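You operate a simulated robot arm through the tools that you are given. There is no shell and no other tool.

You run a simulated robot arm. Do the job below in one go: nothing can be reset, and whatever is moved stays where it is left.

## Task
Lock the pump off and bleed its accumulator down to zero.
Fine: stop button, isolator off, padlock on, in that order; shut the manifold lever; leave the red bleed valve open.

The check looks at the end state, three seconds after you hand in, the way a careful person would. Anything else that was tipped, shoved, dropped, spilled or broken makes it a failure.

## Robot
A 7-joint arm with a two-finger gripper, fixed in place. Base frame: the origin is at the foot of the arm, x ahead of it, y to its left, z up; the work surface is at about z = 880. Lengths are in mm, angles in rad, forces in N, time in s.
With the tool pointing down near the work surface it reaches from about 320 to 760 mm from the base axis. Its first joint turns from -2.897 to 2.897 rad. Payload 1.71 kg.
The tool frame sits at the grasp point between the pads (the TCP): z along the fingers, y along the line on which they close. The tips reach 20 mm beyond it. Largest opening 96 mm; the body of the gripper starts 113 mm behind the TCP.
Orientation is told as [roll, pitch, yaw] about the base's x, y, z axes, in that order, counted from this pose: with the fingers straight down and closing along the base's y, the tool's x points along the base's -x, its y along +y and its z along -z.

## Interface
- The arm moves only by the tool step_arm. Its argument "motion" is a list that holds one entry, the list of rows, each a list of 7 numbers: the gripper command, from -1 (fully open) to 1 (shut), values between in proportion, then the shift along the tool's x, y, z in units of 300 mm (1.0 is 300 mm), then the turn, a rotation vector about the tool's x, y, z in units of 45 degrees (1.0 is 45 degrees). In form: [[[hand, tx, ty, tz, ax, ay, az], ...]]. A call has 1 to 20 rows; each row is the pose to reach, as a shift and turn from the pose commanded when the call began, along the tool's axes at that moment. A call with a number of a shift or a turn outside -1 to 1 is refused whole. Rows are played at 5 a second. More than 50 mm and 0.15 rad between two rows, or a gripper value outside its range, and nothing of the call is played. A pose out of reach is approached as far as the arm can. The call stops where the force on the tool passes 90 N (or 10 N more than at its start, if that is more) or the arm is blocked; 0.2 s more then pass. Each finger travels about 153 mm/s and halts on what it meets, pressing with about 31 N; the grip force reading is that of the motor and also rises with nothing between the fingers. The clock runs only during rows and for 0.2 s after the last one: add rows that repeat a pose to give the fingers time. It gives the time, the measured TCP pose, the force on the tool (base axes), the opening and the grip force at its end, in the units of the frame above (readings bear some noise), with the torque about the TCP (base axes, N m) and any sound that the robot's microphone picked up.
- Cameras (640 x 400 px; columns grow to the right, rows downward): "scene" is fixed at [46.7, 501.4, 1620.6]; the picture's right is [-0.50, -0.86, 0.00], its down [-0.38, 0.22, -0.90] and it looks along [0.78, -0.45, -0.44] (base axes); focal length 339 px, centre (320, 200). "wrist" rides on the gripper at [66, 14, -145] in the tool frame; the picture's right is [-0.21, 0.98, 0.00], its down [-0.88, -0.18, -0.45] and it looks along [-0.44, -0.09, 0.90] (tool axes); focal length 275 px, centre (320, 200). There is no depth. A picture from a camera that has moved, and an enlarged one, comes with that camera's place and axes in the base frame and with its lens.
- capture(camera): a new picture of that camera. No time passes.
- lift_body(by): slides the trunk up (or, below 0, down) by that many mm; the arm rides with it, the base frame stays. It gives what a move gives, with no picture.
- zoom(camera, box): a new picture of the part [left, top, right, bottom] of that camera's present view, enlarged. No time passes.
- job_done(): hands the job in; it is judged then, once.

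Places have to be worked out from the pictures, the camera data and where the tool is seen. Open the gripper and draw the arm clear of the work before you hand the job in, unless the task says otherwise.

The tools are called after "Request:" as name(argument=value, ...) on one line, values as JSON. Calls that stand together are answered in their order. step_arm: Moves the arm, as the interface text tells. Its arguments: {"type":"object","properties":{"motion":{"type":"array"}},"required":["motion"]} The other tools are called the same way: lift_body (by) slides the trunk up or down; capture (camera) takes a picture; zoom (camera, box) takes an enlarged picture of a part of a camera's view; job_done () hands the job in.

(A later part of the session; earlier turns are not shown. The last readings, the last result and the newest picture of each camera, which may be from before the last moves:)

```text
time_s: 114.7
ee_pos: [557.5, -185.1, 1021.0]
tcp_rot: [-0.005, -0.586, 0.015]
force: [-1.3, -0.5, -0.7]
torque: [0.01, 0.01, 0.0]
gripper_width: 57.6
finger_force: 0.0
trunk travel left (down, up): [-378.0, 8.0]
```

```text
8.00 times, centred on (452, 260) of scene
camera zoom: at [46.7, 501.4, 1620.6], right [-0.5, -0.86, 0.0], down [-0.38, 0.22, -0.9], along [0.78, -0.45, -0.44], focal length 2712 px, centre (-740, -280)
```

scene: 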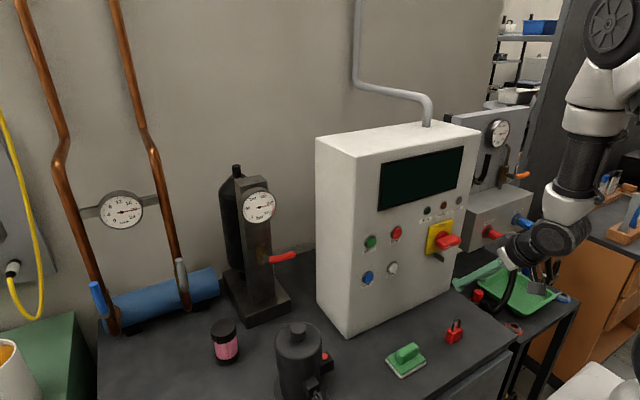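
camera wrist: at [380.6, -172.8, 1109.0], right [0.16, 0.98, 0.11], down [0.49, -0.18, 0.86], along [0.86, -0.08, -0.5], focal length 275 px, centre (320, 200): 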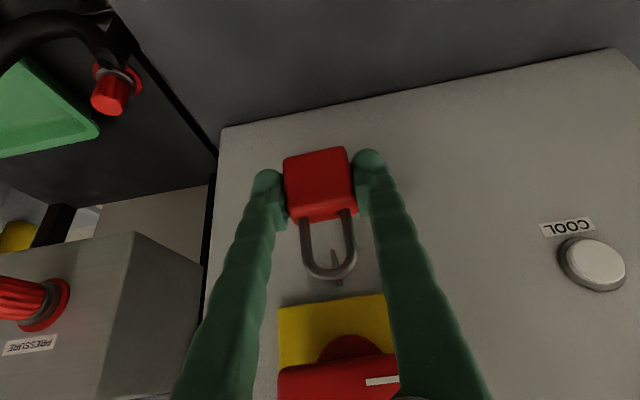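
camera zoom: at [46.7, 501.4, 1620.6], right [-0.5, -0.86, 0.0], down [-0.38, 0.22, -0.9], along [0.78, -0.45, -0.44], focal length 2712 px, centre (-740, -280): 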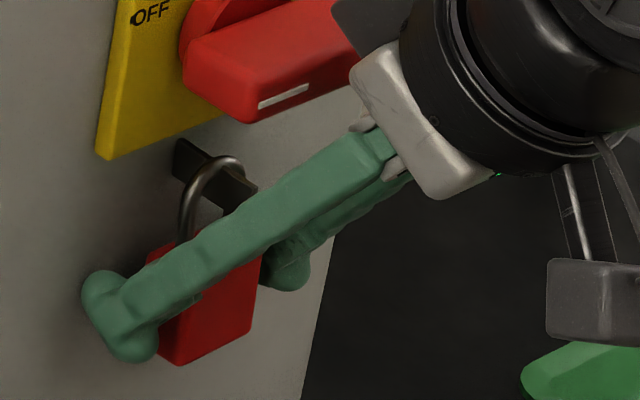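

The padlock hangs on the tab. Retreating straight back along the tool axis, then I'll check it again.

Request:
step_arm(motion=[[[-0.25, 0, 0, -0.02, 0, 0, 0], [-0.25, 0, 0, -0.05, 0, 0, 0], [-0.25, 0, 0, -0.09, 0, 0, 0], [-0.25, 0, 0, -0.14, 0, 0, 0], [-0.25, 0, 0, -0.2, 0, 0, 0], [-0.25, 0, 0, -0.26, 0, 0, 0], [-0.25, 0, 0, -0.3, 0, 0, 0], [-0.25, 0, 0, -0.3, 0, 0, 0]]])

Request:
capture(camera="wrist")

Request:
zoom(camera="scene", box=[400, 215, 500, 295])

```text
time_s: 116.5
ee_pos: [508.9, -186.0, 1096.6]
tcp_rot: [-0.005, -0.587, 0.016]
force: [-0.2, -0.3, -0.1]
torque: [-0.01, -0.01, 0.0]
gripper_width: 59.8
finger_force: 0.0
trunk travel left (down, up): [-378.0, 8.0]
```

```text
taken
camera wrist: at [373.4, -173.4, 1179.2], right [0.16, 0.98, 0.11], down [0.49, -0.17, 0.86], along [0.86, -0.08, -0.5], focal length 275 px, centre (320, 200)
```

wrist: 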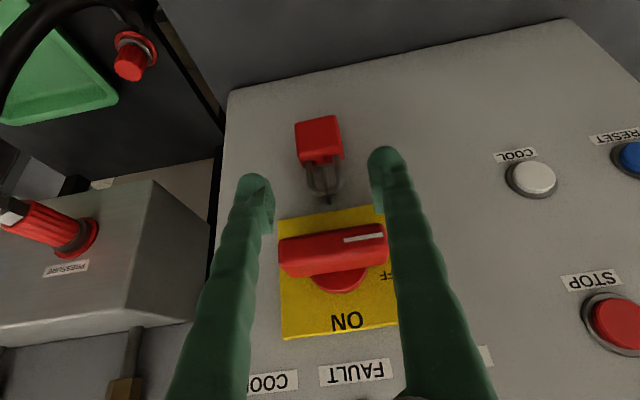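

```text
5.00 times, centred on (450, 255) of scene
camera zoom: at [46.7, 501.4, 1620.6], right [-0.5, -0.86, 0.0], down [-0.38, 0.22, -0.9], along [0.78, -0.45, -0.44], focal length 1695 px, centre (-330, -75)
```

zoom: 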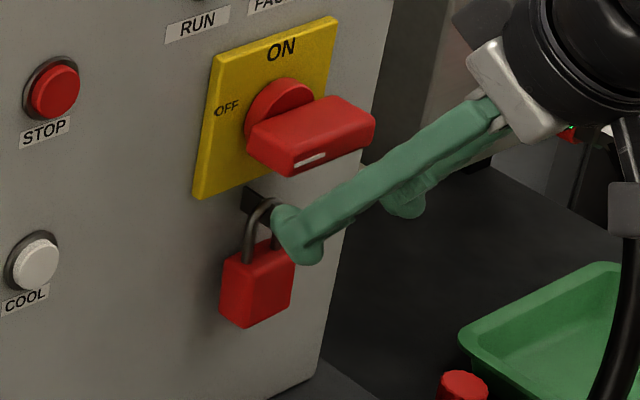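

The padlock hangs on the hasp with the isolator at OFF. Next is the manifold lever; I'll rise and shift right for a close look at it.

Request:
step_arm(motion=[[[-0.25, 0.02, 0, -0.02, 0, 0, 0], [0.2, 0.01, 0, -0.06, 0, 0, 0], [0.6, -0.01, -0.02, -0.11, 0, 0, 0], [1, -0.03, -0.04, -0.16, 0, 0, 0], [1, -0.05, -0.06, -0.21, 0, 0, 0], [1, -0.07, -0.08, -0.26, 0, 0, 0], [1, -0.09, -0.1, -0.31, 0, 0, 0], [1, -0.11, -0.12, -0.36, 0, 0, 0], [1, -0.13, -0.14, -0.41, 0, 0, 0], [1, -0.15, -0.155, -0.455, 0, 0, 0], [1, -0.163, -0.165, -0.492, 0, 0, 0], [1, -0.163, -0.165, -0.492, 0, 0, 0]]])

Request:
capture(camera="wrist")

Request:
capture(camera="scene")

```text
time_s: 119.1
ee_pos: [470.2, -235.0, 1244.2]
tcp_rot: [-0.008, -0.587, 0.017]
force: [0.3, 0.0, 0.1]
torque: [0.03, 0.0, -0.03]
gripper_width: 0.0
finger_force: 29.7
trunk travel left (down, up): [-378.0, 8.0]
```

```text
taken
camera wrist: at [334.5, -222.5, 1327.6], right [0.16, 0.98, 0.11], down [0.49, -0.17, 0.86], along [0.86, -0.08, -0.51], focal length 275 px, centre (320, 200)
```

wrist: 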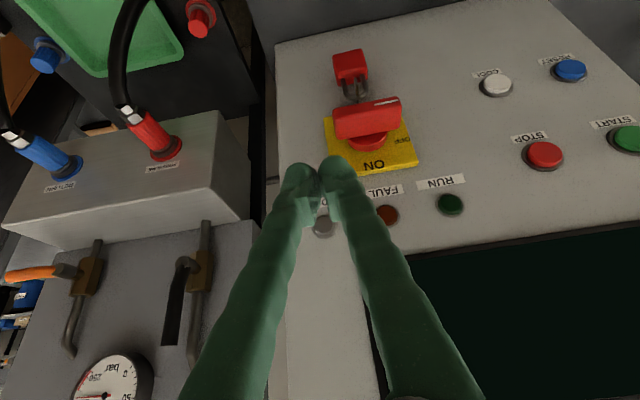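

```text
taken
```

scene: 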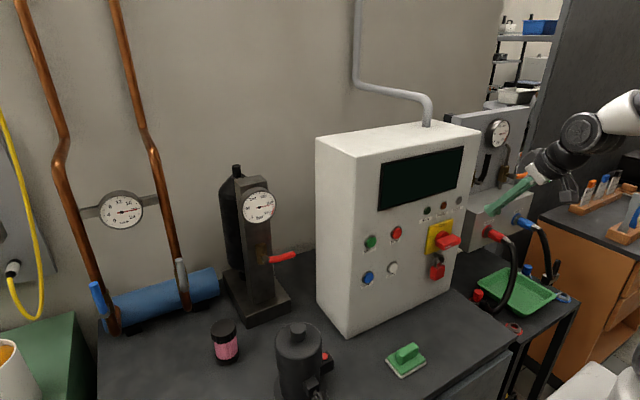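

Clear and tracking well. I'll swing the view right, yaw -0.5, to look at the manifold levers.

Request:
step_arm(motion=[[[1, -0.008, -0.029, -0.013, 0.029, 0, 0.044], [1, -0.017, -0.058, -0.027, 0.059, 0, 0.088], [1, -0.025, -0.088, -0.04, 0.088, 0, 0.133], [1, -0.033, -0.117, -0.053, 0.117, 0, 0.177], [1, -0.041, -0.146, -0.066, 0.147, 0, 0.221], [1, -0.05, -0.175, -0.08, 0.176, 0, 0.265], [1, -0.058, -0.204, -0.093, 0.205, 0, 0.309], [1, -0.066, -0.233, -0.106, 0.235, 0, 0.353], [1, -0.074, -0.263, -0.119, 0.264, 0, 0.398], [1, -0.083, -0.292, -0.133, 0.293, 0, 0.442], [1, -0.091, -0.321, -0.146, 0.323, 0, 0.486], [1, -0.099, -0.35, -0.159, 0.352, 0, 0.53], [1, -0.099, -0.35, -0.159, 0.352, 0, 0.53]]])

Request:
capture(camera="wrist")

Request:
capture(camera="scene")

```text
time_s: 121.9
ee_pos: [468.0, -338.4, 1301.5]
tcp_rot: [-0.008, -0.587, -0.481]
force: [0.2, -0.7, 0.4]
torque: [0.03, 0.01, 0.01]
gripper_width: 0.1
finger_force: 29.7
trunk travel left (down, up): [-378.0, 8.0]
```

```text
taken
camera wrist: at [356.7, -263.6, 1384.2], right [0.61, 0.78, 0.11], down [0.34, -0.38, 0.86], along [0.71, -0.49, -0.5], focal length 275 px, centre (320, 200)
```

wrist: 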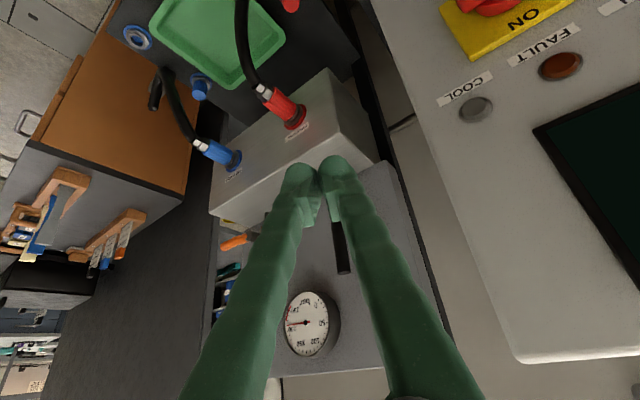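

```text
taken
```

scene: 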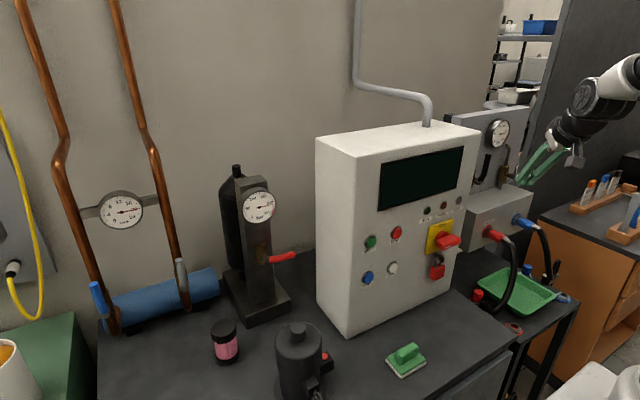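

The closed fingers hide the lever. I'll open them in place to see between.

Request:
step_arm(motion=[[[-1, 0, 0, 0, 0, 0, 0], [-1, 0, 0, 0, 0, 0, 0], [-1, 0, 0, 0, 0, 0, 0]]])

Request:
zoom(camera="wrist", box=[200, 80, 420, 360])

Request:
zoom(camera="scene", box=[460, 100, 550, 200])

```text
time_s: 122.7
ee_pos: [469.5, -339.6, 1301.2]
tcp_rot: [-0.009, -0.589, -0.483]
force: [0.3, 0.6, 0.0]
torque: [-0.04, 0.0, 0.0]
gripper_width: 96.0
finger_force: 0.0
trunk travel left (down, up): [-378.0, 8.0]
```

```text
1.43 times, centred on (310, 220) of wrist
camera zoom: at [356.7, -263.7, 1384.1], right [0.61, 0.78, 0.11], down [0.34, -0.38, 0.86], along [0.71, -0.49, -0.5], focal length 393 px, centre (334, 171)
```

zoom: 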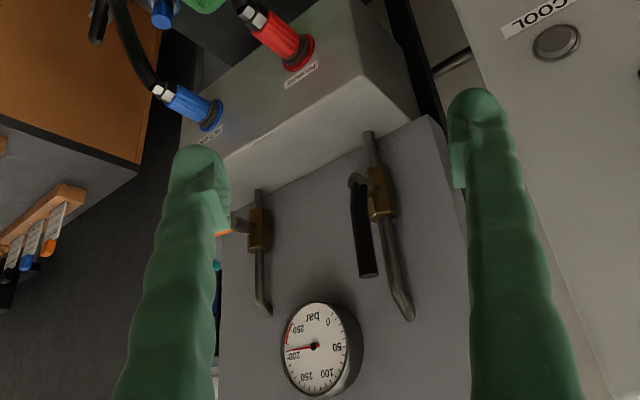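

```text
4.00 times, centred on (505, 150) of scene
camera zoom: at [46.7, 501.4, 1620.6], right [-0.5, -0.86, 0.0], down [-0.38, 0.22, -0.9], along [0.78, -0.45, -0.44], focal length 1356 px, centre (-420, 400)
```

zoom: 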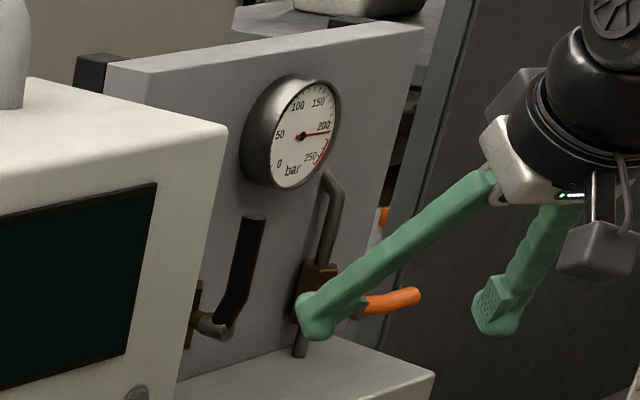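

The black lever's handle stands vertical from its axis near (655, -446, 1196) to its tip near (652, -444, 1290). I'll push it clockwise to the right, to horizontal (shut), with the closed fingers from its left side. First an approach point with the fingers closed.

Request:
step_arm(motion=[[[-0.5, -0.035, 0.001, 0.028, -0.016, 0, -0.025], [0, -0.071, 0.002, 0.056, -0.033, 0, -0.049], [0.5, -0.106, 0.003, 0.084, -0.05, 0, -0.074], [1, -0.141, 0.004, 0.112, -0.066, 0, -0.099], [1, -0.176, 0.005, 0.14, -0.082, 0, -0.123], [1, -0.212, 0.006, 0.168, -0.099, 0, -0.148], [1, -0.247, 0.007, 0.196, -0.115, 0, -0.173], [1, -0.282, 0.008, 0.224, -0.132, 0, -0.198], [1, -0.318, 0.009, 0.252, -0.148, 0, -0.222], [1, -0.353, 0.01, 0.28, -0.165, 0, -0.247], [1, -0.353, 0.01, 0.28, -0.165, 0, -0.247]]])

Request:
capture(camera="wrist")

Request:
zoom(camera="scene", box=[440, 80, 580, 220])

```text
time_s: 125.1
ee_pos: [587.7, -400.3, 1291.2]
tcp_rot: [-0.008, -0.586, -0.249]
force: [0.5, 0.2, -0.3]
torque: [-0.04, 0.0, -0.06]
gripper_width: 0.0
finger_force: 29.2
trunk travel left (down, up): [-378.0, 8.0]
```

```text
taken
camera wrist: at [460.6, -352.7, 1374.0], right [0.41, 0.91, 0.11], down [0.42, -0.29, 0.86], along [0.81, -0.31, -0.5], focal length 275 px, centre (320, 200)
```

wrist: 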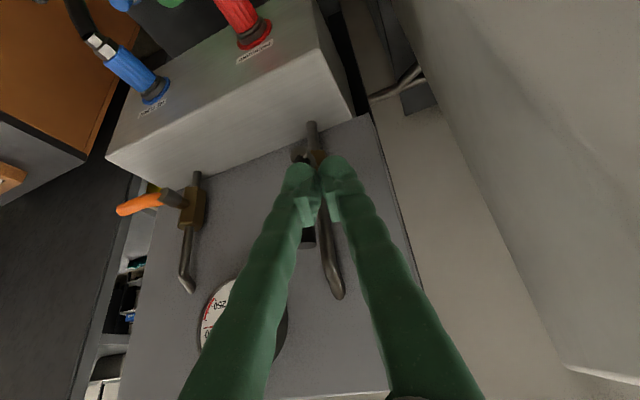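

```text
2.86 times, centred on (510, 150) of scene
camera zoom: at [46.7, 501.4, 1620.6], right [-0.5, -0.86, 0.0], down [-0.38, 0.22, -0.9], along [0.78, -0.45, -0.44], focal length 969 px, centre (-223, 343)
```

zoom: 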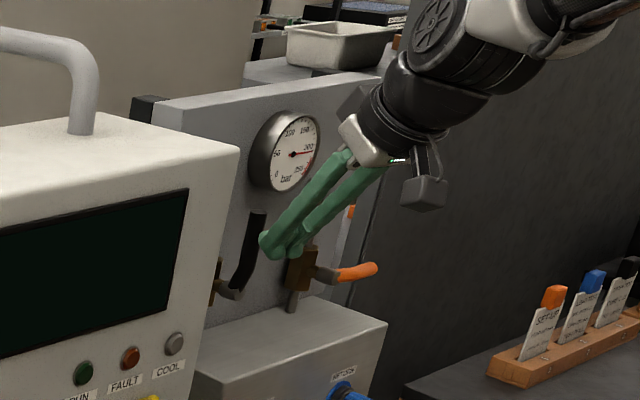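

The handle is confirmed at y≈-445 at the hub and -440 at the tip (z≈1293). I'll move to the pre-push spot just left of it at (645, -414, 1268).

Request:
step_arm(motion=[[[1, -0.024, 0.0, 0.034, 0, 0, 0], [1, -0.048, 0.001, 0.069, 0, 0, 0], [1, -0.072, 0.001, 0.103, 0, 0, 0], [1, -0.097, 0.001, 0.138, 0, 0, 0], [1, -0.121, 0.002, 0.172, 0, 0, 0], [1, -0.121, 0.002, 0.172, 0, 0, 0]]])

Request:
capture(camera="wrist")

Request:
zoom(camera="scene", box=[450, 90, 550, 190])

```text
time_s: 126.5
ee_pos: [646.0, -416.1, 1267.3]
tcp_rot: [-0.007, -0.589, -0.25]
force: [-0.5, 1.7, -1.4]
torque: [0.01, -0.04, 0.04]
gripper_width: 0.0
finger_force: 30.0
trunk travel left (down, up): [-378.0, 8.0]
```

```text
taken
camera wrist: at [518.3, -368.4, 1352.0], right [0.41, 0.9, 0.11], down [0.42, -0.3, 0.86], along [0.81, -0.31, -0.5], focal length 275 px, centre (320, 200)
```

wrist: 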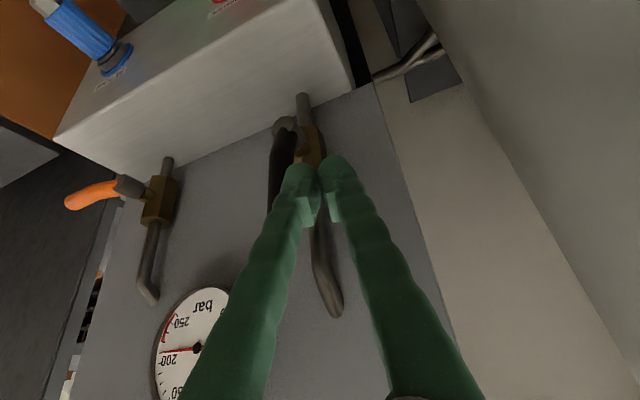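

```text
4.00 times, centred on (500, 140) of scene
camera zoom: at [46.7, 501.4, 1620.6], right [-0.5, -0.86, 0.0], down [-0.38, 0.22, -0.9], along [0.78, -0.45, -0.44], focal length 1356 px, centre (-400, 440)
```

zoom: 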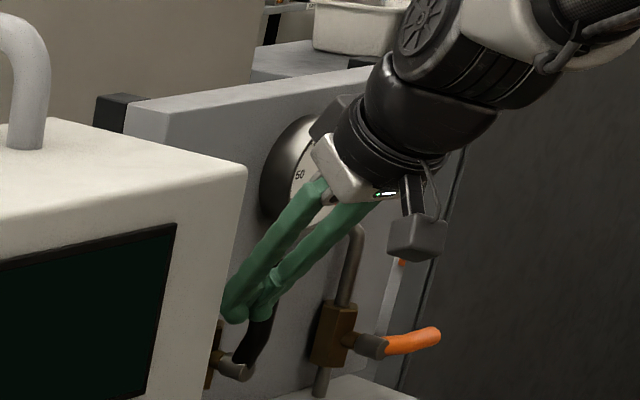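

Fingers are just left of the handle. I'll push along the arc to about 45° first and watch the forces.

Request:
step_arm(motion=[[[1, 0.001, -0.029, 0.015, 0, 0, 0], [1, -0.008, -0.056, 0.014, 0, 0, 0], [1, -0.016, -0.083, 0.013, 0, 0, 0], [1, -0.022, -0.11, 0.018, 0, 0, 0], [1, -0.027, -0.138, 0.0225, 0, 0, 0], [1, -0.029, -0.166, 0.033, 0, 0, 0], [1, -0.03, -0.193, 0.043, 0, 0, 0], [1, -0.03, -0.193, 0.043, 0, 0, 0]]])

Request:
capture(camera="wrist")

Request:
zoom(camera="scene", box=[450, 90, 550, 190])

```text
time_s: 128.3
ee_pos: [646.0, -475.5, 1264.0]
tcp_rot: [-0.006, -0.587, -0.25]
force: [0.4, 0.1, 1.4]
torque: [-0.01, 0.03, -0.04]
gripper_width: 0.0
finger_force: 29.7
trunk travel left (down, up): [-378.0, 8.0]
```

```text
taken
camera wrist: at [518.6, -428.3, 1346.7], right [0.41, 0.9, 0.11], down [0.42, -0.3, 0.86], along [0.81, -0.31, -0.5], focal length 275 px, centre (320, 200)
```

wrist: 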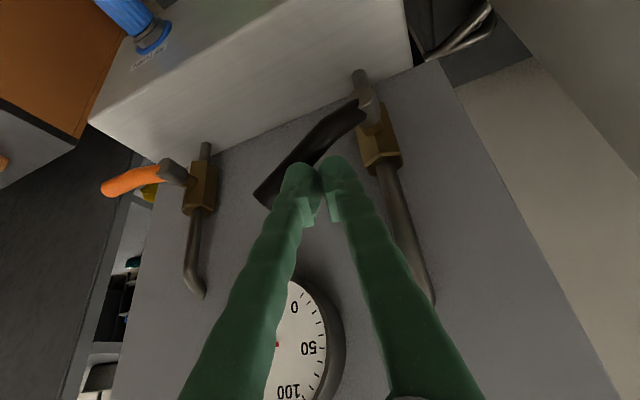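

```text
4.00 times, centred on (500, 140) of scene
camera zoom: at [46.7, 501.4, 1620.6], right [-0.5, -0.86, 0.0], down [-0.38, 0.22, -0.9], along [0.78, -0.45, -0.44], focal length 1356 px, centre (-400, 440)
```

zoom: 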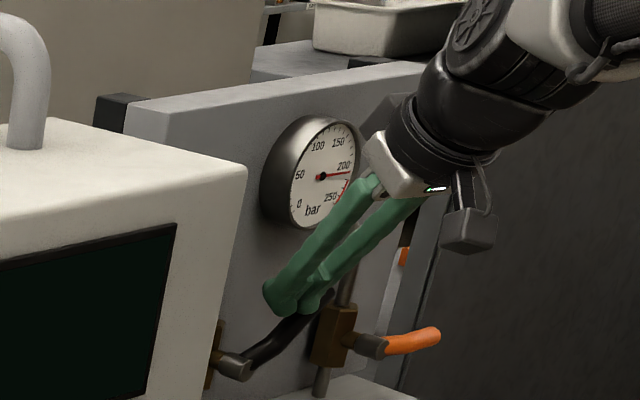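

The lever turns clockwise freely, now at about 53°. Continuing to 90°.

Request:
step_arm(motion=[[[1, 0.006, -0.026, 0.02, 0, 0, 0], [1, 0.011, -0.052, 0.04, 0, 0, 0], [1, 0.018, -0.074, 0.061, 0, 0, 0], [1, 0.026, -0.096, 0.083, 0, 0, 0], [1, 0.038, -0.112, 0.109, 0, 0, 0], [1, 0.05, -0.128, 0.135, 0, 0, 0], [1, 0.05, -0.128, 0.135, 0, 0, 0]]])

Request:
capture(camera="wrist")

Request:
zoom(camera="scene", box=[450, 90, 550, 190])

```text
time_s: 129.9
ee_pos: [644.6, -511.4, 1228.2]
tcp_rot: [-0.011, -0.598, -0.248]
force: [0.8, 9.3, 29.6]
torque: [0.24, -0.08, 0.09]
gripper_width: 5.8
finger_force: 29.4
trunk travel left (down, up): [-378.0, 8.0]
```

```text
taken
camera wrist: at [518.2, -464.7, 1310.1], right [0.41, 0.91, 0.11], down [0.42, -0.29, 0.86], along [0.81, -0.31, -0.5], focal length 275 px, centre (320, 200)
```

wrist: 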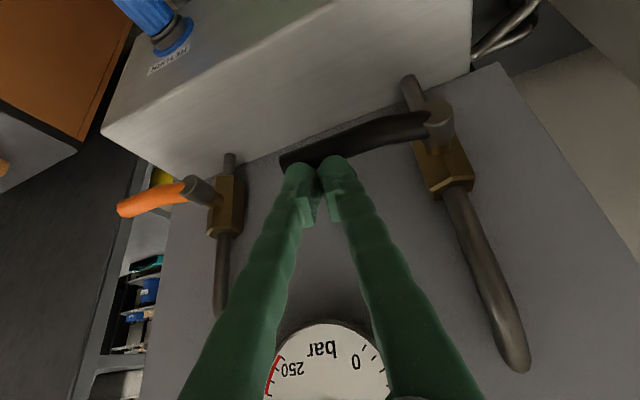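

```text
4.00 times, centred on (500, 140) of scene
camera zoom: at [46.7, 501.4, 1620.6], right [-0.5, -0.86, 0.0], down [-0.38, 0.22, -0.9], along [0.78, -0.45, -0.44], focal length 1356 px, centre (-400, 440)
```

zoom: 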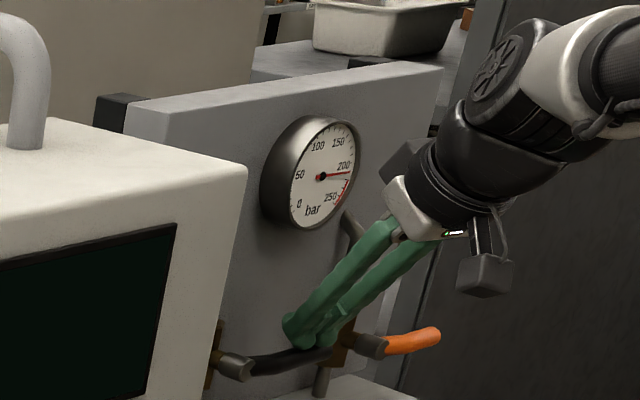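

The lever is horizontal and against its stop (about 30 N upward reaction). I'll withdraw along the tool axis and inspect.

Request:
step_arm(motion=[[[1, 0, 0, -0.02, 0, 0, 0], [1, 0, 0, -0.06, 0, 0, 0], [1, 0, 0, -0.11, 0, 0, 0], [1, 0.01, 0, -0.17, 0, 0, 0], [1, 0.03, 0, -0.23, 0, 0, 0], [1, 0.05, 0, -0.29, 0, 0, 0], [1, 0.07, 0, -0.34, 0, 0, 0], [1, 0.07, 0, -0.34, 0, 0, 0]]])

Request:
capture(camera="wrist")

Request:
zoom(camera="scene", box=[450, 90, 550, 190])

Request:
zoom(camera="scene", box=[220, 160, 320, 280])

```text
time_s: 131.7
ee_pos: [572.3, -495.1, 1294.0]
tcp_rot: [-0.003, -0.587, -0.252]
force: [0.3, -0.4, 0.1]
torque: [0.0, -0.01, -0.01]
gripper_width: 0.0
finger_force: 29.9
trunk travel left (down, up): [-378.0, 8.0]
```

```text
taken
camera wrist: at [445.8, -448.7, 1377.1], right [0.41, 0.9, 0.11], down [0.42, -0.3, 0.86], along [0.81, -0.31, -0.5], focal length 275 px, centre (320, 200)
```

wrist: 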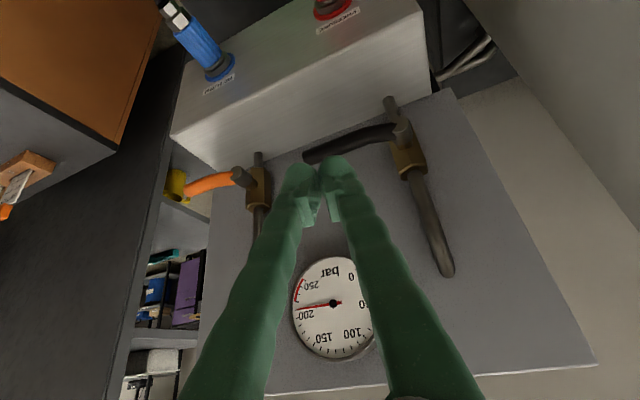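

```text
4.00 times, centred on (500, 140) of scene
camera zoom: at [46.7, 501.4, 1620.6], right [-0.5, -0.86, 0.0], down [-0.38, 0.22, -0.9], along [0.78, -0.45, -0.44], focal length 1356 px, centre (-400, 440)
```

zoom: 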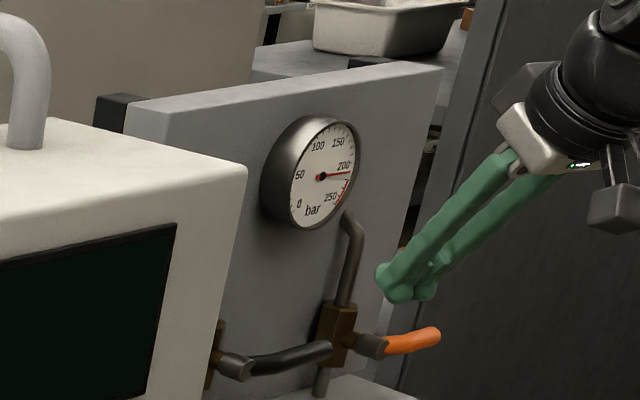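

```text
3.33 times, centred on (270, 220) of scene
camera zoom: at [46.7, 501.4, 1620.6], right [-0.5, -0.86, 0.0], down [-0.38, 0.22, -0.9], along [0.78, -0.45, -0.44], focal length 1130 px, centre (487, 133)
```

zoom: 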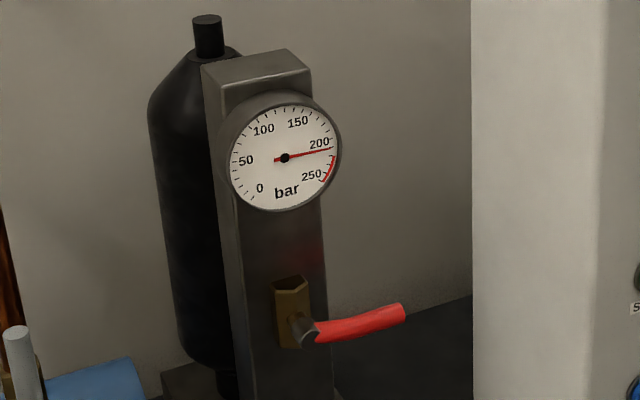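

The black lever now lies parallel to the orange one, so the manifold is shut. Next is the red bleed lever at the accumulator (pivot ≈ (742, 263, 1102), pointing right). I'll back away and sweep left in front of the cabinet.

Request:
step_arm(motion=[[[1, 0.026, 0.009, -0.029, -0.015, 0, -0.022], [1, 0.051, 0.018, -0.058, -0.03, 0, -0.045], [1, 0.077, 0.027, -0.087, -0.045, 0, -0.067], [1, 0.102, 0.036, -0.116, -0.059, 0, -0.089], [1, 0.128, 0.045, -0.145, -0.074, 0, -0.111], [1, 0.154, 0.054, -0.174, -0.089, 0, -0.134], [1, 0.179, 0.063, -0.203, -0.104, 0, -0.156], [1, 0.205, 0.072, -0.232, -0.119, 0, -0.178], [1, 0.23, 0.081, -0.261, -0.134, 0, -0.2], [1, 0.256, 0.09, -0.29, -0.148, 0, -0.223], [1, 0.282, 0.099, -0.319, -0.163, 0, -0.245], [1, 0.307, 0.108, -0.348, -0.178, 0, -0.267], [1, 0.307, 0.108, -0.348, -0.178, 0, -0.267]]])

Request:
capture(camera="scene")

```text
time_s: 134.5
ee_pos: [452.6, -430.8, 1329.3]
tcp_rot: [-0.005, -0.588, 0.001]
force: [0.1, 0.6, 0.2]
torque: [-0.01, 0.01, 0.03]
gripper_width: 0.0
finger_force: 29.4
trunk travel left (down, up): [-378.0, 8.0]
```

```text
taken
```

scene: 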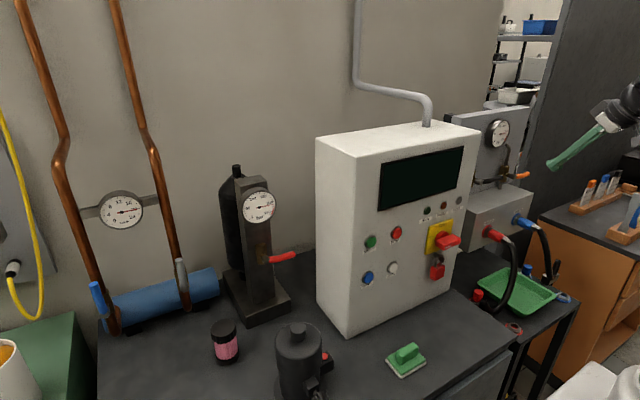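

Clear of the manifold. I'll sweep left in front of the cabinet, easing the pitch so the arm doesn't fold too tightly.

Request:
step_arm(motion=[[[1, -0.005, 0.065, 0.003, 0, 0.024, 0], [1, -0.01, 0.13, 0.007, 0, 0.048, 0], [1, -0.015, 0.195, 0.01, 0, 0.072, 0], [1, -0.02, 0.26, 0.014, 0, 0.096, 0], [1, -0.026, 0.325, 0.017, 0, 0.12, 0], [1, -0.031, 0.39, 0.021, 0, 0.144, 0], [1, -0.036, 0.455, 0.024, 0, 0.168, 0], [1, -0.042, 0.52, 0.028, 0, 0.192, 0], [1, -0.047, 0.585, 0.031, 0, 0.216, 0], [1, -0.052, 0.65, 0.035, 0, 0.24, 0], [1, -0.057, 0.715, 0.038, 0, 0.264, 0], [1, -0.062, 0.78, 0.042, 0, 0.288, 0], [1, -0.068, 0.845, 0.045, 0, 0.312, 0], [1, -0.073, 0.91, 0.049, 0, 0.336, 0], [1, -0.078, 0.98, 0.052, 0, 0.36, 0], [1, -0.078, 0.98, 0.052, 0, 0.36, 0]]])

Request:
capture(camera="scene")

```text
time_s: 137.9
ee_pos: [479.5, -136.2, 1329.0]
tcp_rot: [-0.003, -0.303, -0.003]
force: [0.5, -0.4, -0.2]
torque: [0.01, -0.02, 0.03]
gripper_width: 0.0
finger_force: 30.1
trunk travel left (down, up): [-378.0, 8.0]
```

```text
taken
```

scene: 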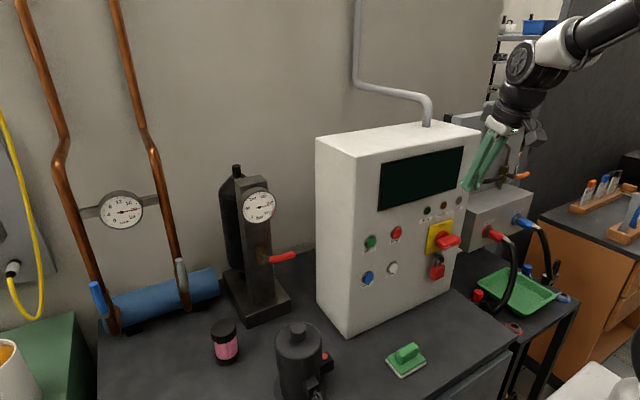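

Good posture. Continuing the sweep to y≈60 and rising a little, then lowering the trunk 200 mm for better reach angles at the bleed valve.

Request:
step_arm(motion=[[[1, -0.006, 0.059, -0.02, 0, 0, 0], [1, -0.013, 0.119, -0.041, 0, 0, 0], [1, -0.019, 0.178, -0.062, 0, 0, 0], [1, -0.026, 0.237, -0.082, 0, 0, 0], [1, -0.032, 0.297, -0.103, 0, 0, 0], [1, -0.039, 0.356, -0.123, 0, 0, 0], [1, -0.045, 0.416, -0.144, 0, 0, 0], [1, -0.052, 0.475, -0.164, 0, 0, 0], [1, -0.058, 0.534, -0.185, 0, 0, 0], [1, -0.065, 0.594, -0.205, 0, 0, 0], [1, -0.071, 0.653, -0.226, 0, 0, 0], [1, -0.071, 0.653, -0.226, 0, 0, 0]]])

Request:
lift_body(by=-200)

Request:
capture(camera="scene")

Request:
capture(camera="wrist")

```text
time_s: 140.5
ee_pos: [480.2, 60.6, 1398.7]
tcp_rot: [-0.003, -0.305, 0.0]
force: [0.5, 0.3, -0.1]
torque: [-0.03, -0.02, 0.05]
gripper_width: 0.2
finger_force: 29.5
trunk travel left (down, up): [-378.0, 8.0]
```

```text
time_s: 142.7
ee_pos: [479.4, 60.7, 1197.7]
tcp_rot: [-0.004, -0.304, 0.0]
force: [0.7, 0.3, 0.3]
torque: [-0.02, 0.02, 0.0]
gripper_width: 0.2
finger_force: 29.4
trunk travel left (down, up): [-178.0, 208.0]
```

```text
taken
```

scene: 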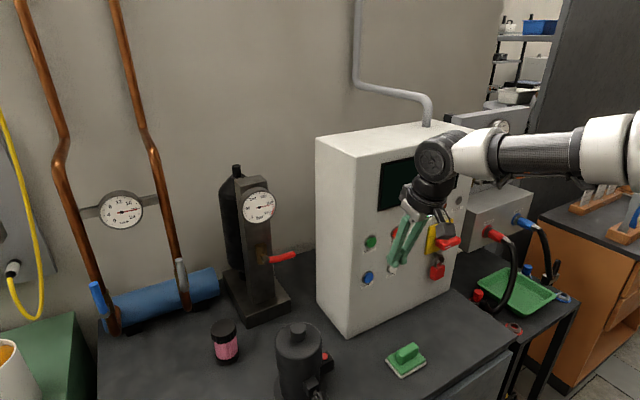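

```text
taken
camera wrist: at [374.3, 74.2, 1316.5], right [0.2, 0.98, 0.06], down [0.7, -0.18, 0.69], along [0.68, -0.1, -0.72], focal length 275 px, centre (320, 200)
```

wrist: 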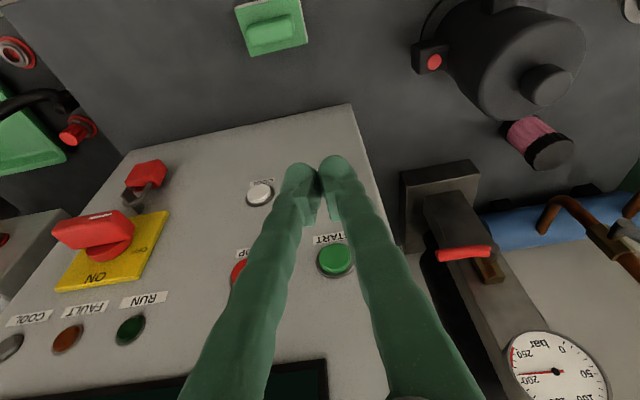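

The bleed lever is visible. Zooming to locate it precisely.

Request:
zoom(camera="wrist", box=[390, 150, 540, 310])

Request:
zoom(camera="scene", box=[230, 220, 310, 290])

```text
2.50 times, centred on (465, 230) of wrist
camera zoom: at [374.3, 74.2, 1316.5], right [0.2, 0.98, 0.06], down [0.7, -0.18, 0.69], along [0.68, -0.1, -0.72], focal length 688 px, centre (-42, 125)
```

zoom: 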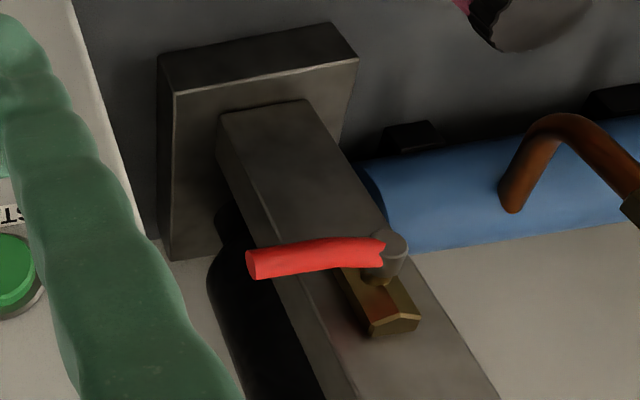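

```text
5.71 times, centred on (270, 255) of scene
camera zoom: at [46.7, 501.4, 1620.6], right [-0.5, -0.86, 0.0], down [-0.38, 0.22, -0.9], along [0.78, -0.45, -0.44], focal length 1937 px, centre (606, -114)
```

zoom: 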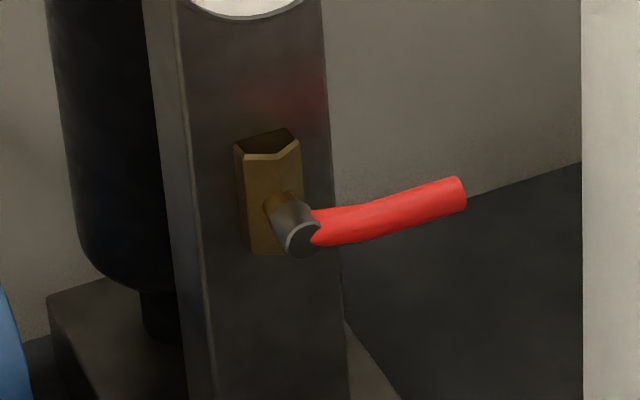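

The lever hub is at ≈ (730, 264, 1099.5) and the handle tip at ≈ (727, 187, 1099). I'll open it by pushing the handle up from below. First I'll move over left, in front of the accumulator and high up, at pitch -0.8.

Request:
step_arm(motion=[[[1, -0.02, 0.05, -0.06, 0, -0.04, 0], [1, -0.04, 0.11, -0.12, 0, -0.09, 0], [1, -0.06, 0.17, -0.18, 0, -0.14, 0], [1, -0.08, 0.23, -0.24, 0, -0.19, 0], [1, -0.11, 0.29, -0.3, 0, -0.25, 0], [1, -0.15, 0.35, -0.35, 0, -0.32, 0], [1, -0.2, 0.4, -0.39, 0, -0.39, 0], [1, -0.26, 0.43, -0.42, 0, -0.46, 0], [1, -0.32, 0.43, -0.43, 0, -0.53, 0], [1, -0.37, 0.43, -0.434, 0, -0.59, 0], [1, -0.419, 0.43, -0.434, 0, -0.632, 0], [1, -0.419, 0.43, -0.434, 0, -0.632, 0]]])

Request:
capture(camera="scene")

```text
time_s: 145.3
ee_pos: [561.5, 188.3, 1360.3]
tcp_rot: [-0.005, -0.801, 0.002]
force: [0.3, -0.3, -0.2]
torque: [0.01, 0.0, -0.04]
gripper_width: 0.1
finger_force: 29.1
trunk travel left (down, up): [-178.0, 208.0]
```

```text
taken
```

scene: 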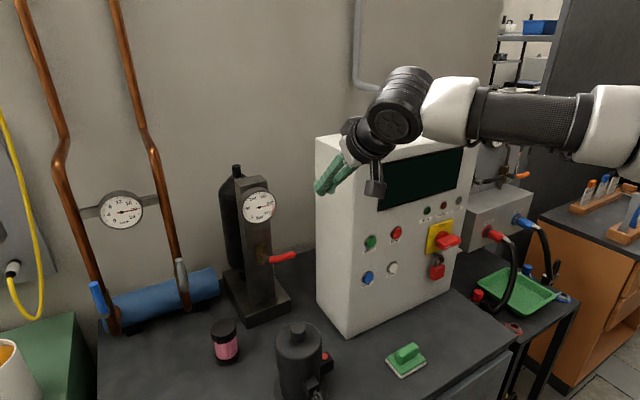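

In position. Lowering the trunk 120 mm brings the TCP to about z=1240.

Request:
lift_body(by=-120)

Request:
capture(camera="wrist")

Request:
capture(camera="scene")

```text
time_s: 146.8
ee_pos: [562.2, 188.8, 1239.2]
tcp_rot: [-0.005, -0.801, 0.001]
force: [0.3, 0.8, 0.6]
torque: [-0.02, -0.03, 0.02]
gripper_width: 0.2
finger_force: 29.4
trunk travel left (down, up): [-58.0, 328.0]
```

```text
taken
camera wrist: at [412.5, 202.6, 1292.2], right [0.14, 0.98, 0.14], down [0.29, -0.18, 0.94], along [0.95, -0.09, -0.31], focal length 275 px, centre (320, 200)
```

wrist: 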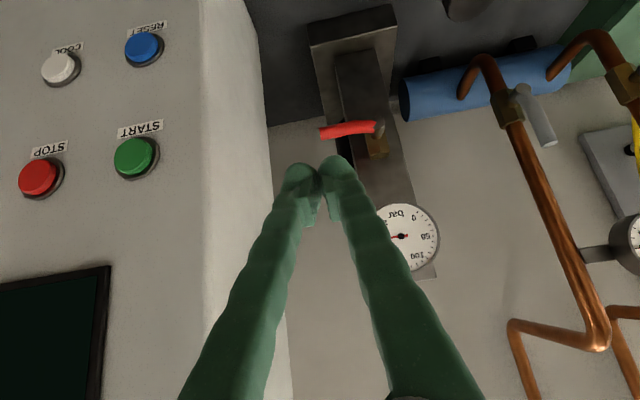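

```text
taken
```

scene: 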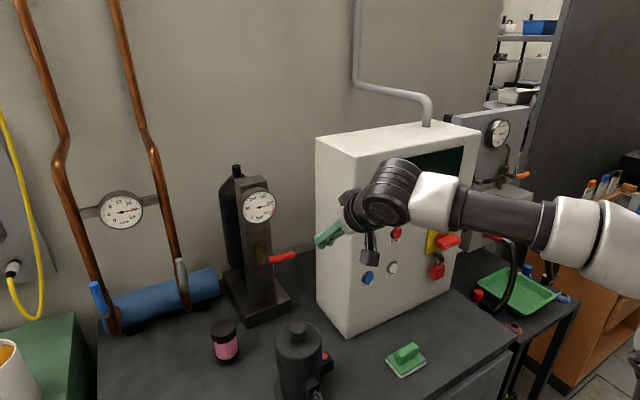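

Lever position confirmed. Moving in along the tool axis line to (645, 200, 1138).

Request:
step_arm(motion=[[[1, 0.005, 0.007, 0.048, 0, 0, 0], [1, 0.011, 0.014, 0.096, 0, 0, 0], [1, 0.016, 0.02, 0.144, 0, 0, 0], [1, 0.022, 0.027, 0.192, 0, 0, 0], [1, 0.027, 0.034, 0.241, 0, 0, 0], [1, 0.033, 0.037, 0.289, 0, 0, 0], [1, 0.038, 0.037, 0.337, 0, 0, 0], [1, 0.044, 0.037, 0.385, 0, 0, 0], [1, 0.049, 0.037, 0.433, 0, 0, 0], [1, 0.049, 0.037, 0.433, 0, 0, 0]]])

Request:
capture(camera="wrist")

Request:
zoom(camera="scene", box=[220, 180, 420, 300])

```text
time_s: 149.0
ee_pos: [644.8, 199.3, 1138.1]
tcp_rot: [-0.005, -0.801, 0.002]
force: [0.3, -0.5, 0.2]
torque: [0.01, 0.03, 0.01]
gripper_width: 0.0
finger_force: 29.8
trunk travel left (down, up): [-58.0, 328.0]
```

```text
taken
camera wrist: at [494.6, 213.0, 1191.1], right [0.14, 0.98, 0.14], down [0.29, -0.18, 0.94], along [0.95, -0.09, -0.31], focal length 275 px, centre (320, 200)
```

wrist: 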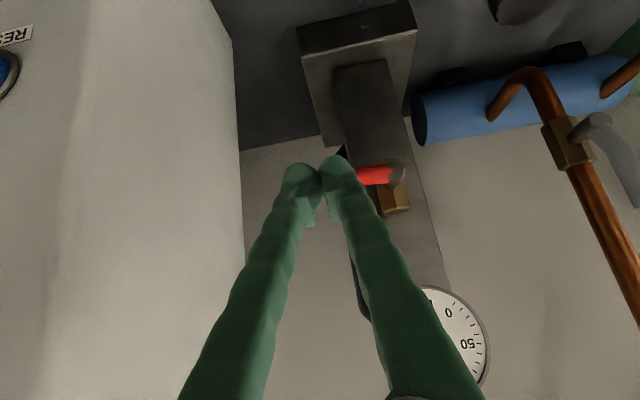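

```text
3.20 times, centred on (320, 240) of scene
camera zoom: at [46.7, 501.4, 1620.6], right [-0.5, -0.86, 0.0], down [-0.38, 0.22, -0.9], along [0.78, -0.45, -0.44], focal length 1085 px, centre (320, 72)
```

zoom: 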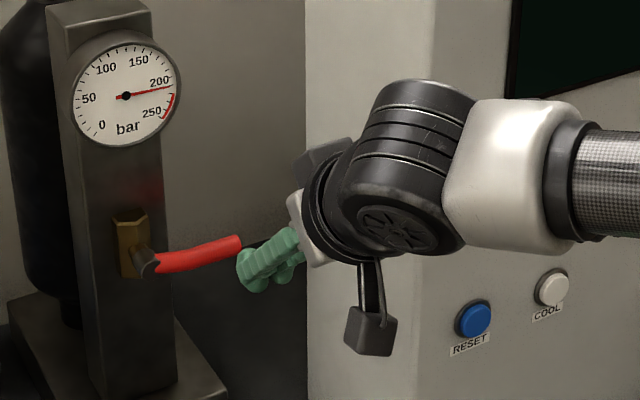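

The approach line passes about 13 mm below the handle with clearance all round. Sliding in along the tool axis to (717, 200, 1068).

Request:
step_arm(motion=[[[1, 0, 0, 0.04, 0, 0, 0], [1, 0, 0, 0.08, 0, 0, 0], [1, 0, 0, 0.12, 0, 0, 0], [1, 0, 0, 0.16, 0, 0, 0], [1, 0, 0, 0.2, 0, 0, 0], [1, 0, 0, 0.24, 0, 0, 0], [1, 0, 0, 0.28, 0, 0, 0], [1, 0, 0, 0.31, 0, 0, 0], [1, 0, 0, 0.333, 0, 0, 0], [1, 0, 0, 0.333, 0, 0, 0]]])

Request:
capture(camera="wrist")

Request:
zoom(camera="scene", box=[220, 180, 420, 300])

```text
time_s: 151.2
ee_pos: [717.6, 198.7, 1068.2]
tcp_rot: [-0.001, -0.802, 0.001]
force: [0.2, 0.1, 0.7]
torque: [0.01, 0.01, -0.02]
gripper_width: 0.1
finger_force: 28.9
trunk travel left (down, up): [-58.0, 328.0]
```

```text
taken
camera wrist: at [568.3, 212.9, 1121.3], right [0.14, 0.98, 0.15], down [0.29, -0.18, 0.94], along [0.95, -0.09, -0.31], focal length 275 px, centre (320, 200)
```

wrist: 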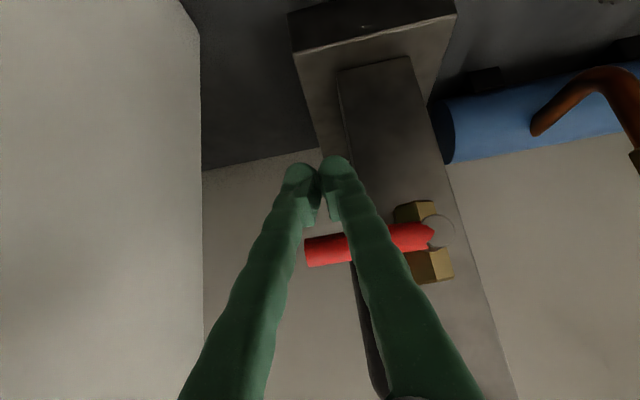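

```text
3.20 times, centred on (320, 240) of scene
camera zoom: at [46.7, 501.4, 1620.6], right [-0.5, -0.86, 0.0], down [-0.38, 0.22, -0.9], along [0.78, -0.45, -0.44], focal length 1085 px, centre (320, 72)
```

zoom: 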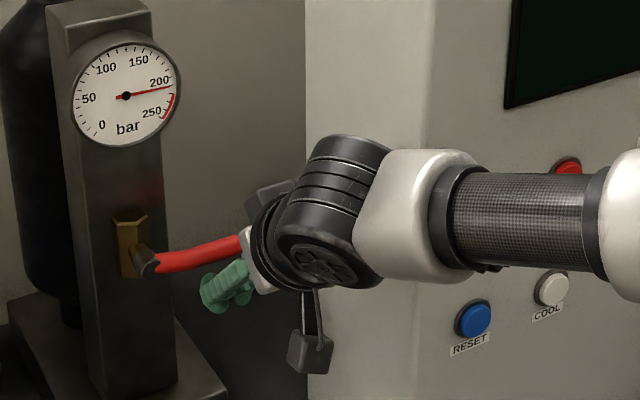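

The fingers pass under the handle as planned. I'll shift a little left and lift, turning the handle up about 30° first.

Request:
step_arm(motion=[[[1, -0.01, 0.018, -0.01, 0, 0, 0], [1, -0.028, 0.018, -0.027, 0, 0, 0], [1, -0.045, 0.018, -0.044, 0, 0, 0], [1, -0.062, 0.015, -0.06, 0, 0, 0], [1, -0.08, 0.012, -0.077, 0, 0, 0], [1, -0.098, 0.015, -0.094, 0, 0, 0], [1, -0.115, 0.018, -0.111, 0, 0, 0], [1, -0.115, 0.018, -0.111, 0, 0, 0]]])

Request:
capture(camera="wrist")

Request:
zoom(camera="scene", box=[220, 180, 420, 300])

```text
time_s: 153.0
ee_pos: [716.1, 204.0, 1117.2]
tcp_rot: [-0.003, -0.8, 0.001]
force: [-3.4, -0.8, -3.3]
torque: [-0.09, 0.0, 0.05]
gripper_width: 0.2
finger_force: 29.4
trunk travel left (down, up): [-58.0, 328.0]
```

```text
taken
camera wrist: at [567.5, 218.1, 1170.1], right [0.14, 0.98, 0.15], down [0.29, -0.18, 0.94], along [0.95, -0.09, -0.31], focal length 275 px, centre (320, 200)
```

wrist: 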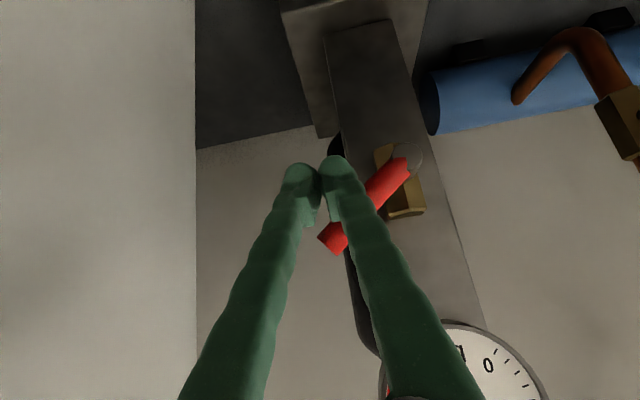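

```text
3.20 times, centred on (320, 240) of scene
camera zoom: at [46.7, 501.4, 1620.6], right [-0.5, -0.86, 0.0], down [-0.38, 0.22, -0.9], along [0.78, -0.45, -0.44], focal length 1085 px, centre (320, 72)
```

zoom: 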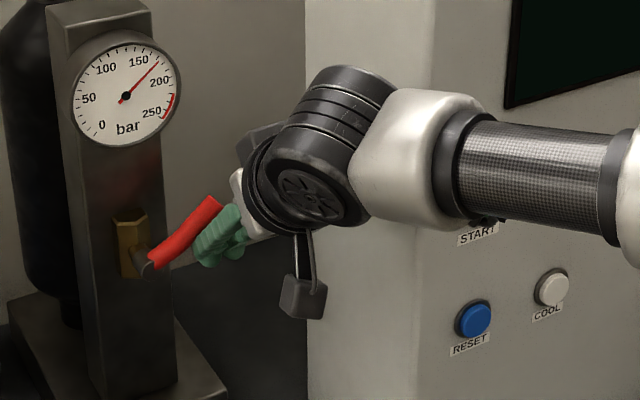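

The handle is at about 38° and the gauge is already falling. Continuing along the arc toward vertical.

Request:
step_arm(motion=[[[1, -0.019, 0.009, -0.011, 0, 0, 0], [1, -0.038, 0.018, -0.023, 0, 0, 0], [1, -0.055, 0.032, -0.035, 0, 0, 0], [1, -0.073, 0.047, -0.048, 0, 0, 0], [1, -0.088, 0.067, -0.057, 0, 0, 0], [1, -0.102, 0.088, -0.066, 0, 0, 0], [1, -0.111, 0.112, -0.074, 0, 0, 0], [1, -0.119, 0.137, -0.082, 0, 0, 0], [1, -0.119, 0.137, -0.082, 0, 0, 0]]])

Request:
capture(camera="wrist")

Request:
zoom(camera="scene", box=[220, 180, 420, 300])

```text
time_s: 155.0
ee_pos: [726.6, 233.8, 1156.9]
tcp_rot: [-0.012, -0.79, -0.004]
force: [-12.9, -41.3, -22.6]
torque: [-0.03, -0.07, 0.14]
gripper_width: 0.0
finger_force: 28.9
trunk travel left (down, up): [-58.0, 328.0]
```

```text
taken
camera wrist: at [577.1, 250.7, 1210.4], right [0.16, 0.98, 0.14], down [0.3, -0.18, 0.94], along [0.94, -0.11, -0.32], focal length 275 px, centre (320, 200)
```

wrist: 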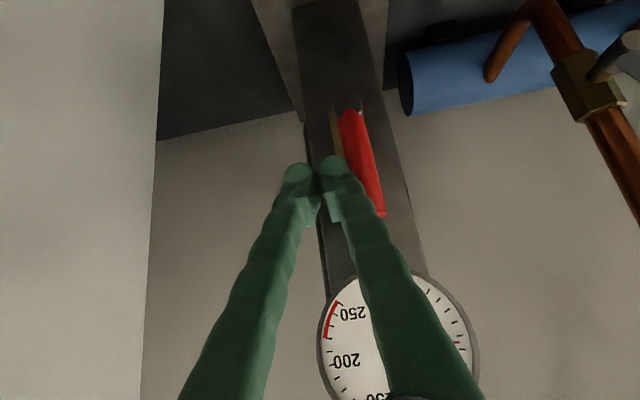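

```text
3.20 times, centred on (320, 240) of scene
camera zoom: at [46.7, 501.4, 1620.6], right [-0.5, -0.86, 0.0], down [-0.38, 0.22, -0.9], along [0.78, -0.45, -0.44], focal length 1085 px, centre (320, 72)
```

zoom: 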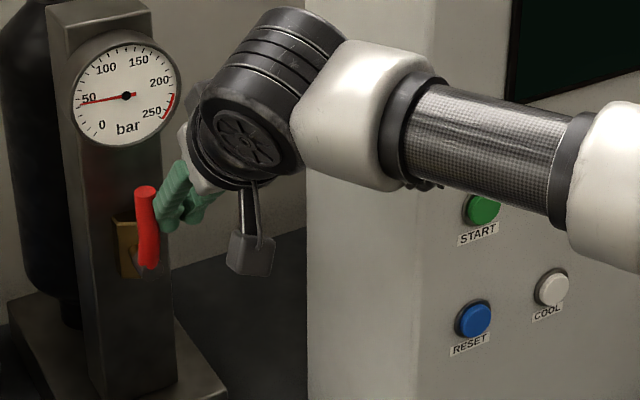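

The lever is vertical against its open stop (41 N reaction), and the gauge is down to about 45 bar. I'll ease off to the right and withdraw along the tool axis.

Request:
step_arm(motion=[[[1, 0, -0.035, 0, 0, 0, 0], [1, 0, -0.08, 0, 0, 0, 0], [1, 0, -0.09, -0.03, 0, 0, 0], [1, 0, -0.09, -0.08, 0, 0, 0], [1, 0, -0.09, -0.13, 0, 0, 0], [1, 0, -0.09, -0.19, 0, 0, 0], [1, 0, -0.09, -0.25, 0, 0, 0], [1, 0, -0.09, -0.31, 0, 0, 0], [1, 0, -0.09, -0.37, 0, 0, 0], [1, 0, -0.09, -0.37, 0, 0, 0]]])

Request:
capture(camera="wrist")

Request:
capture(camera="scene")

Request:
zoom(camera="scene", box=[220, 160, 320, 280])

```text
time_s: 157.2
ee_pos: [644.2, 219.4, 1237.3]
tcp_rot: [-0.003, -0.802, 0.001]
force: [-0.8, 0.0, -0.5]
torque: [-0.01, 0.02, 0.03]
gripper_width: 0.1
finger_force: 29.2
trunk travel left (down, up): [-58.0, 328.0]
```

```text
taken
camera wrist: at [494.4, 233.4, 1290.1], right [0.14, 0.98, 0.14], down [0.29, -0.18, 0.94], along [0.95, -0.09, -0.31], focal length 275 px, centre (320, 200)
```

wrist: 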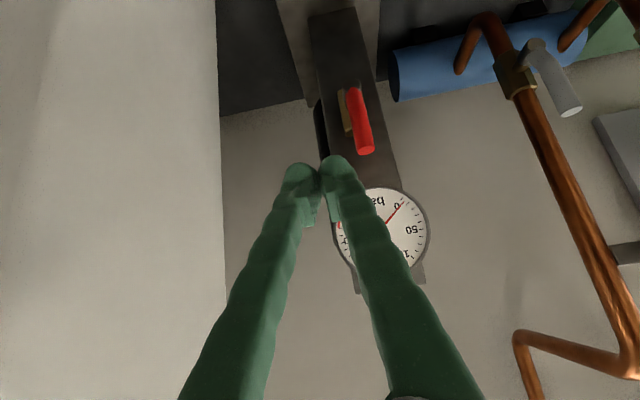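

```text
taken
```

scene: 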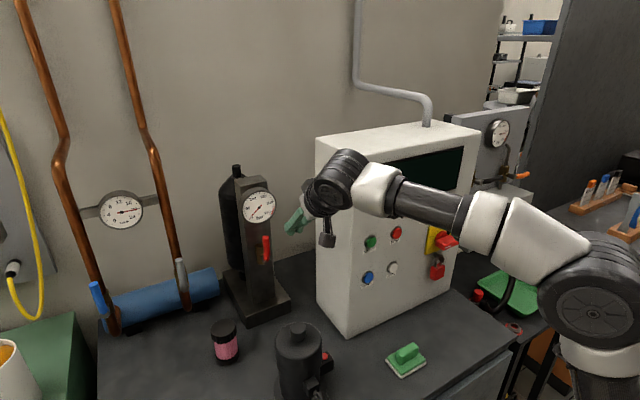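

```text
3.33 times, centred on (270, 220) of scene
camera zoom: at [46.7, 501.4, 1620.6], right [-0.5, -0.86, 0.0], down [-0.38, 0.22, -0.9], along [0.78, -0.45, -0.44], focal length 1130 px, centre (487, 133)
```

zoom: 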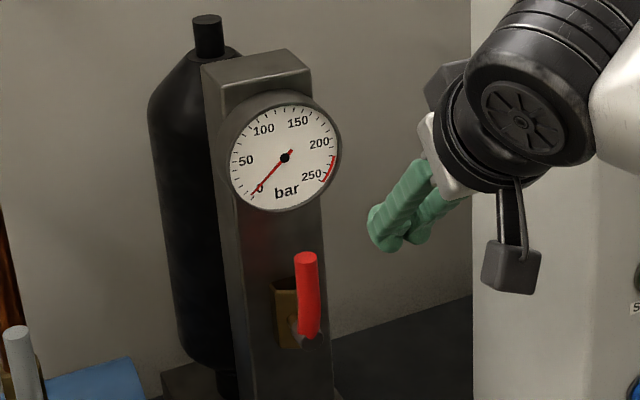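

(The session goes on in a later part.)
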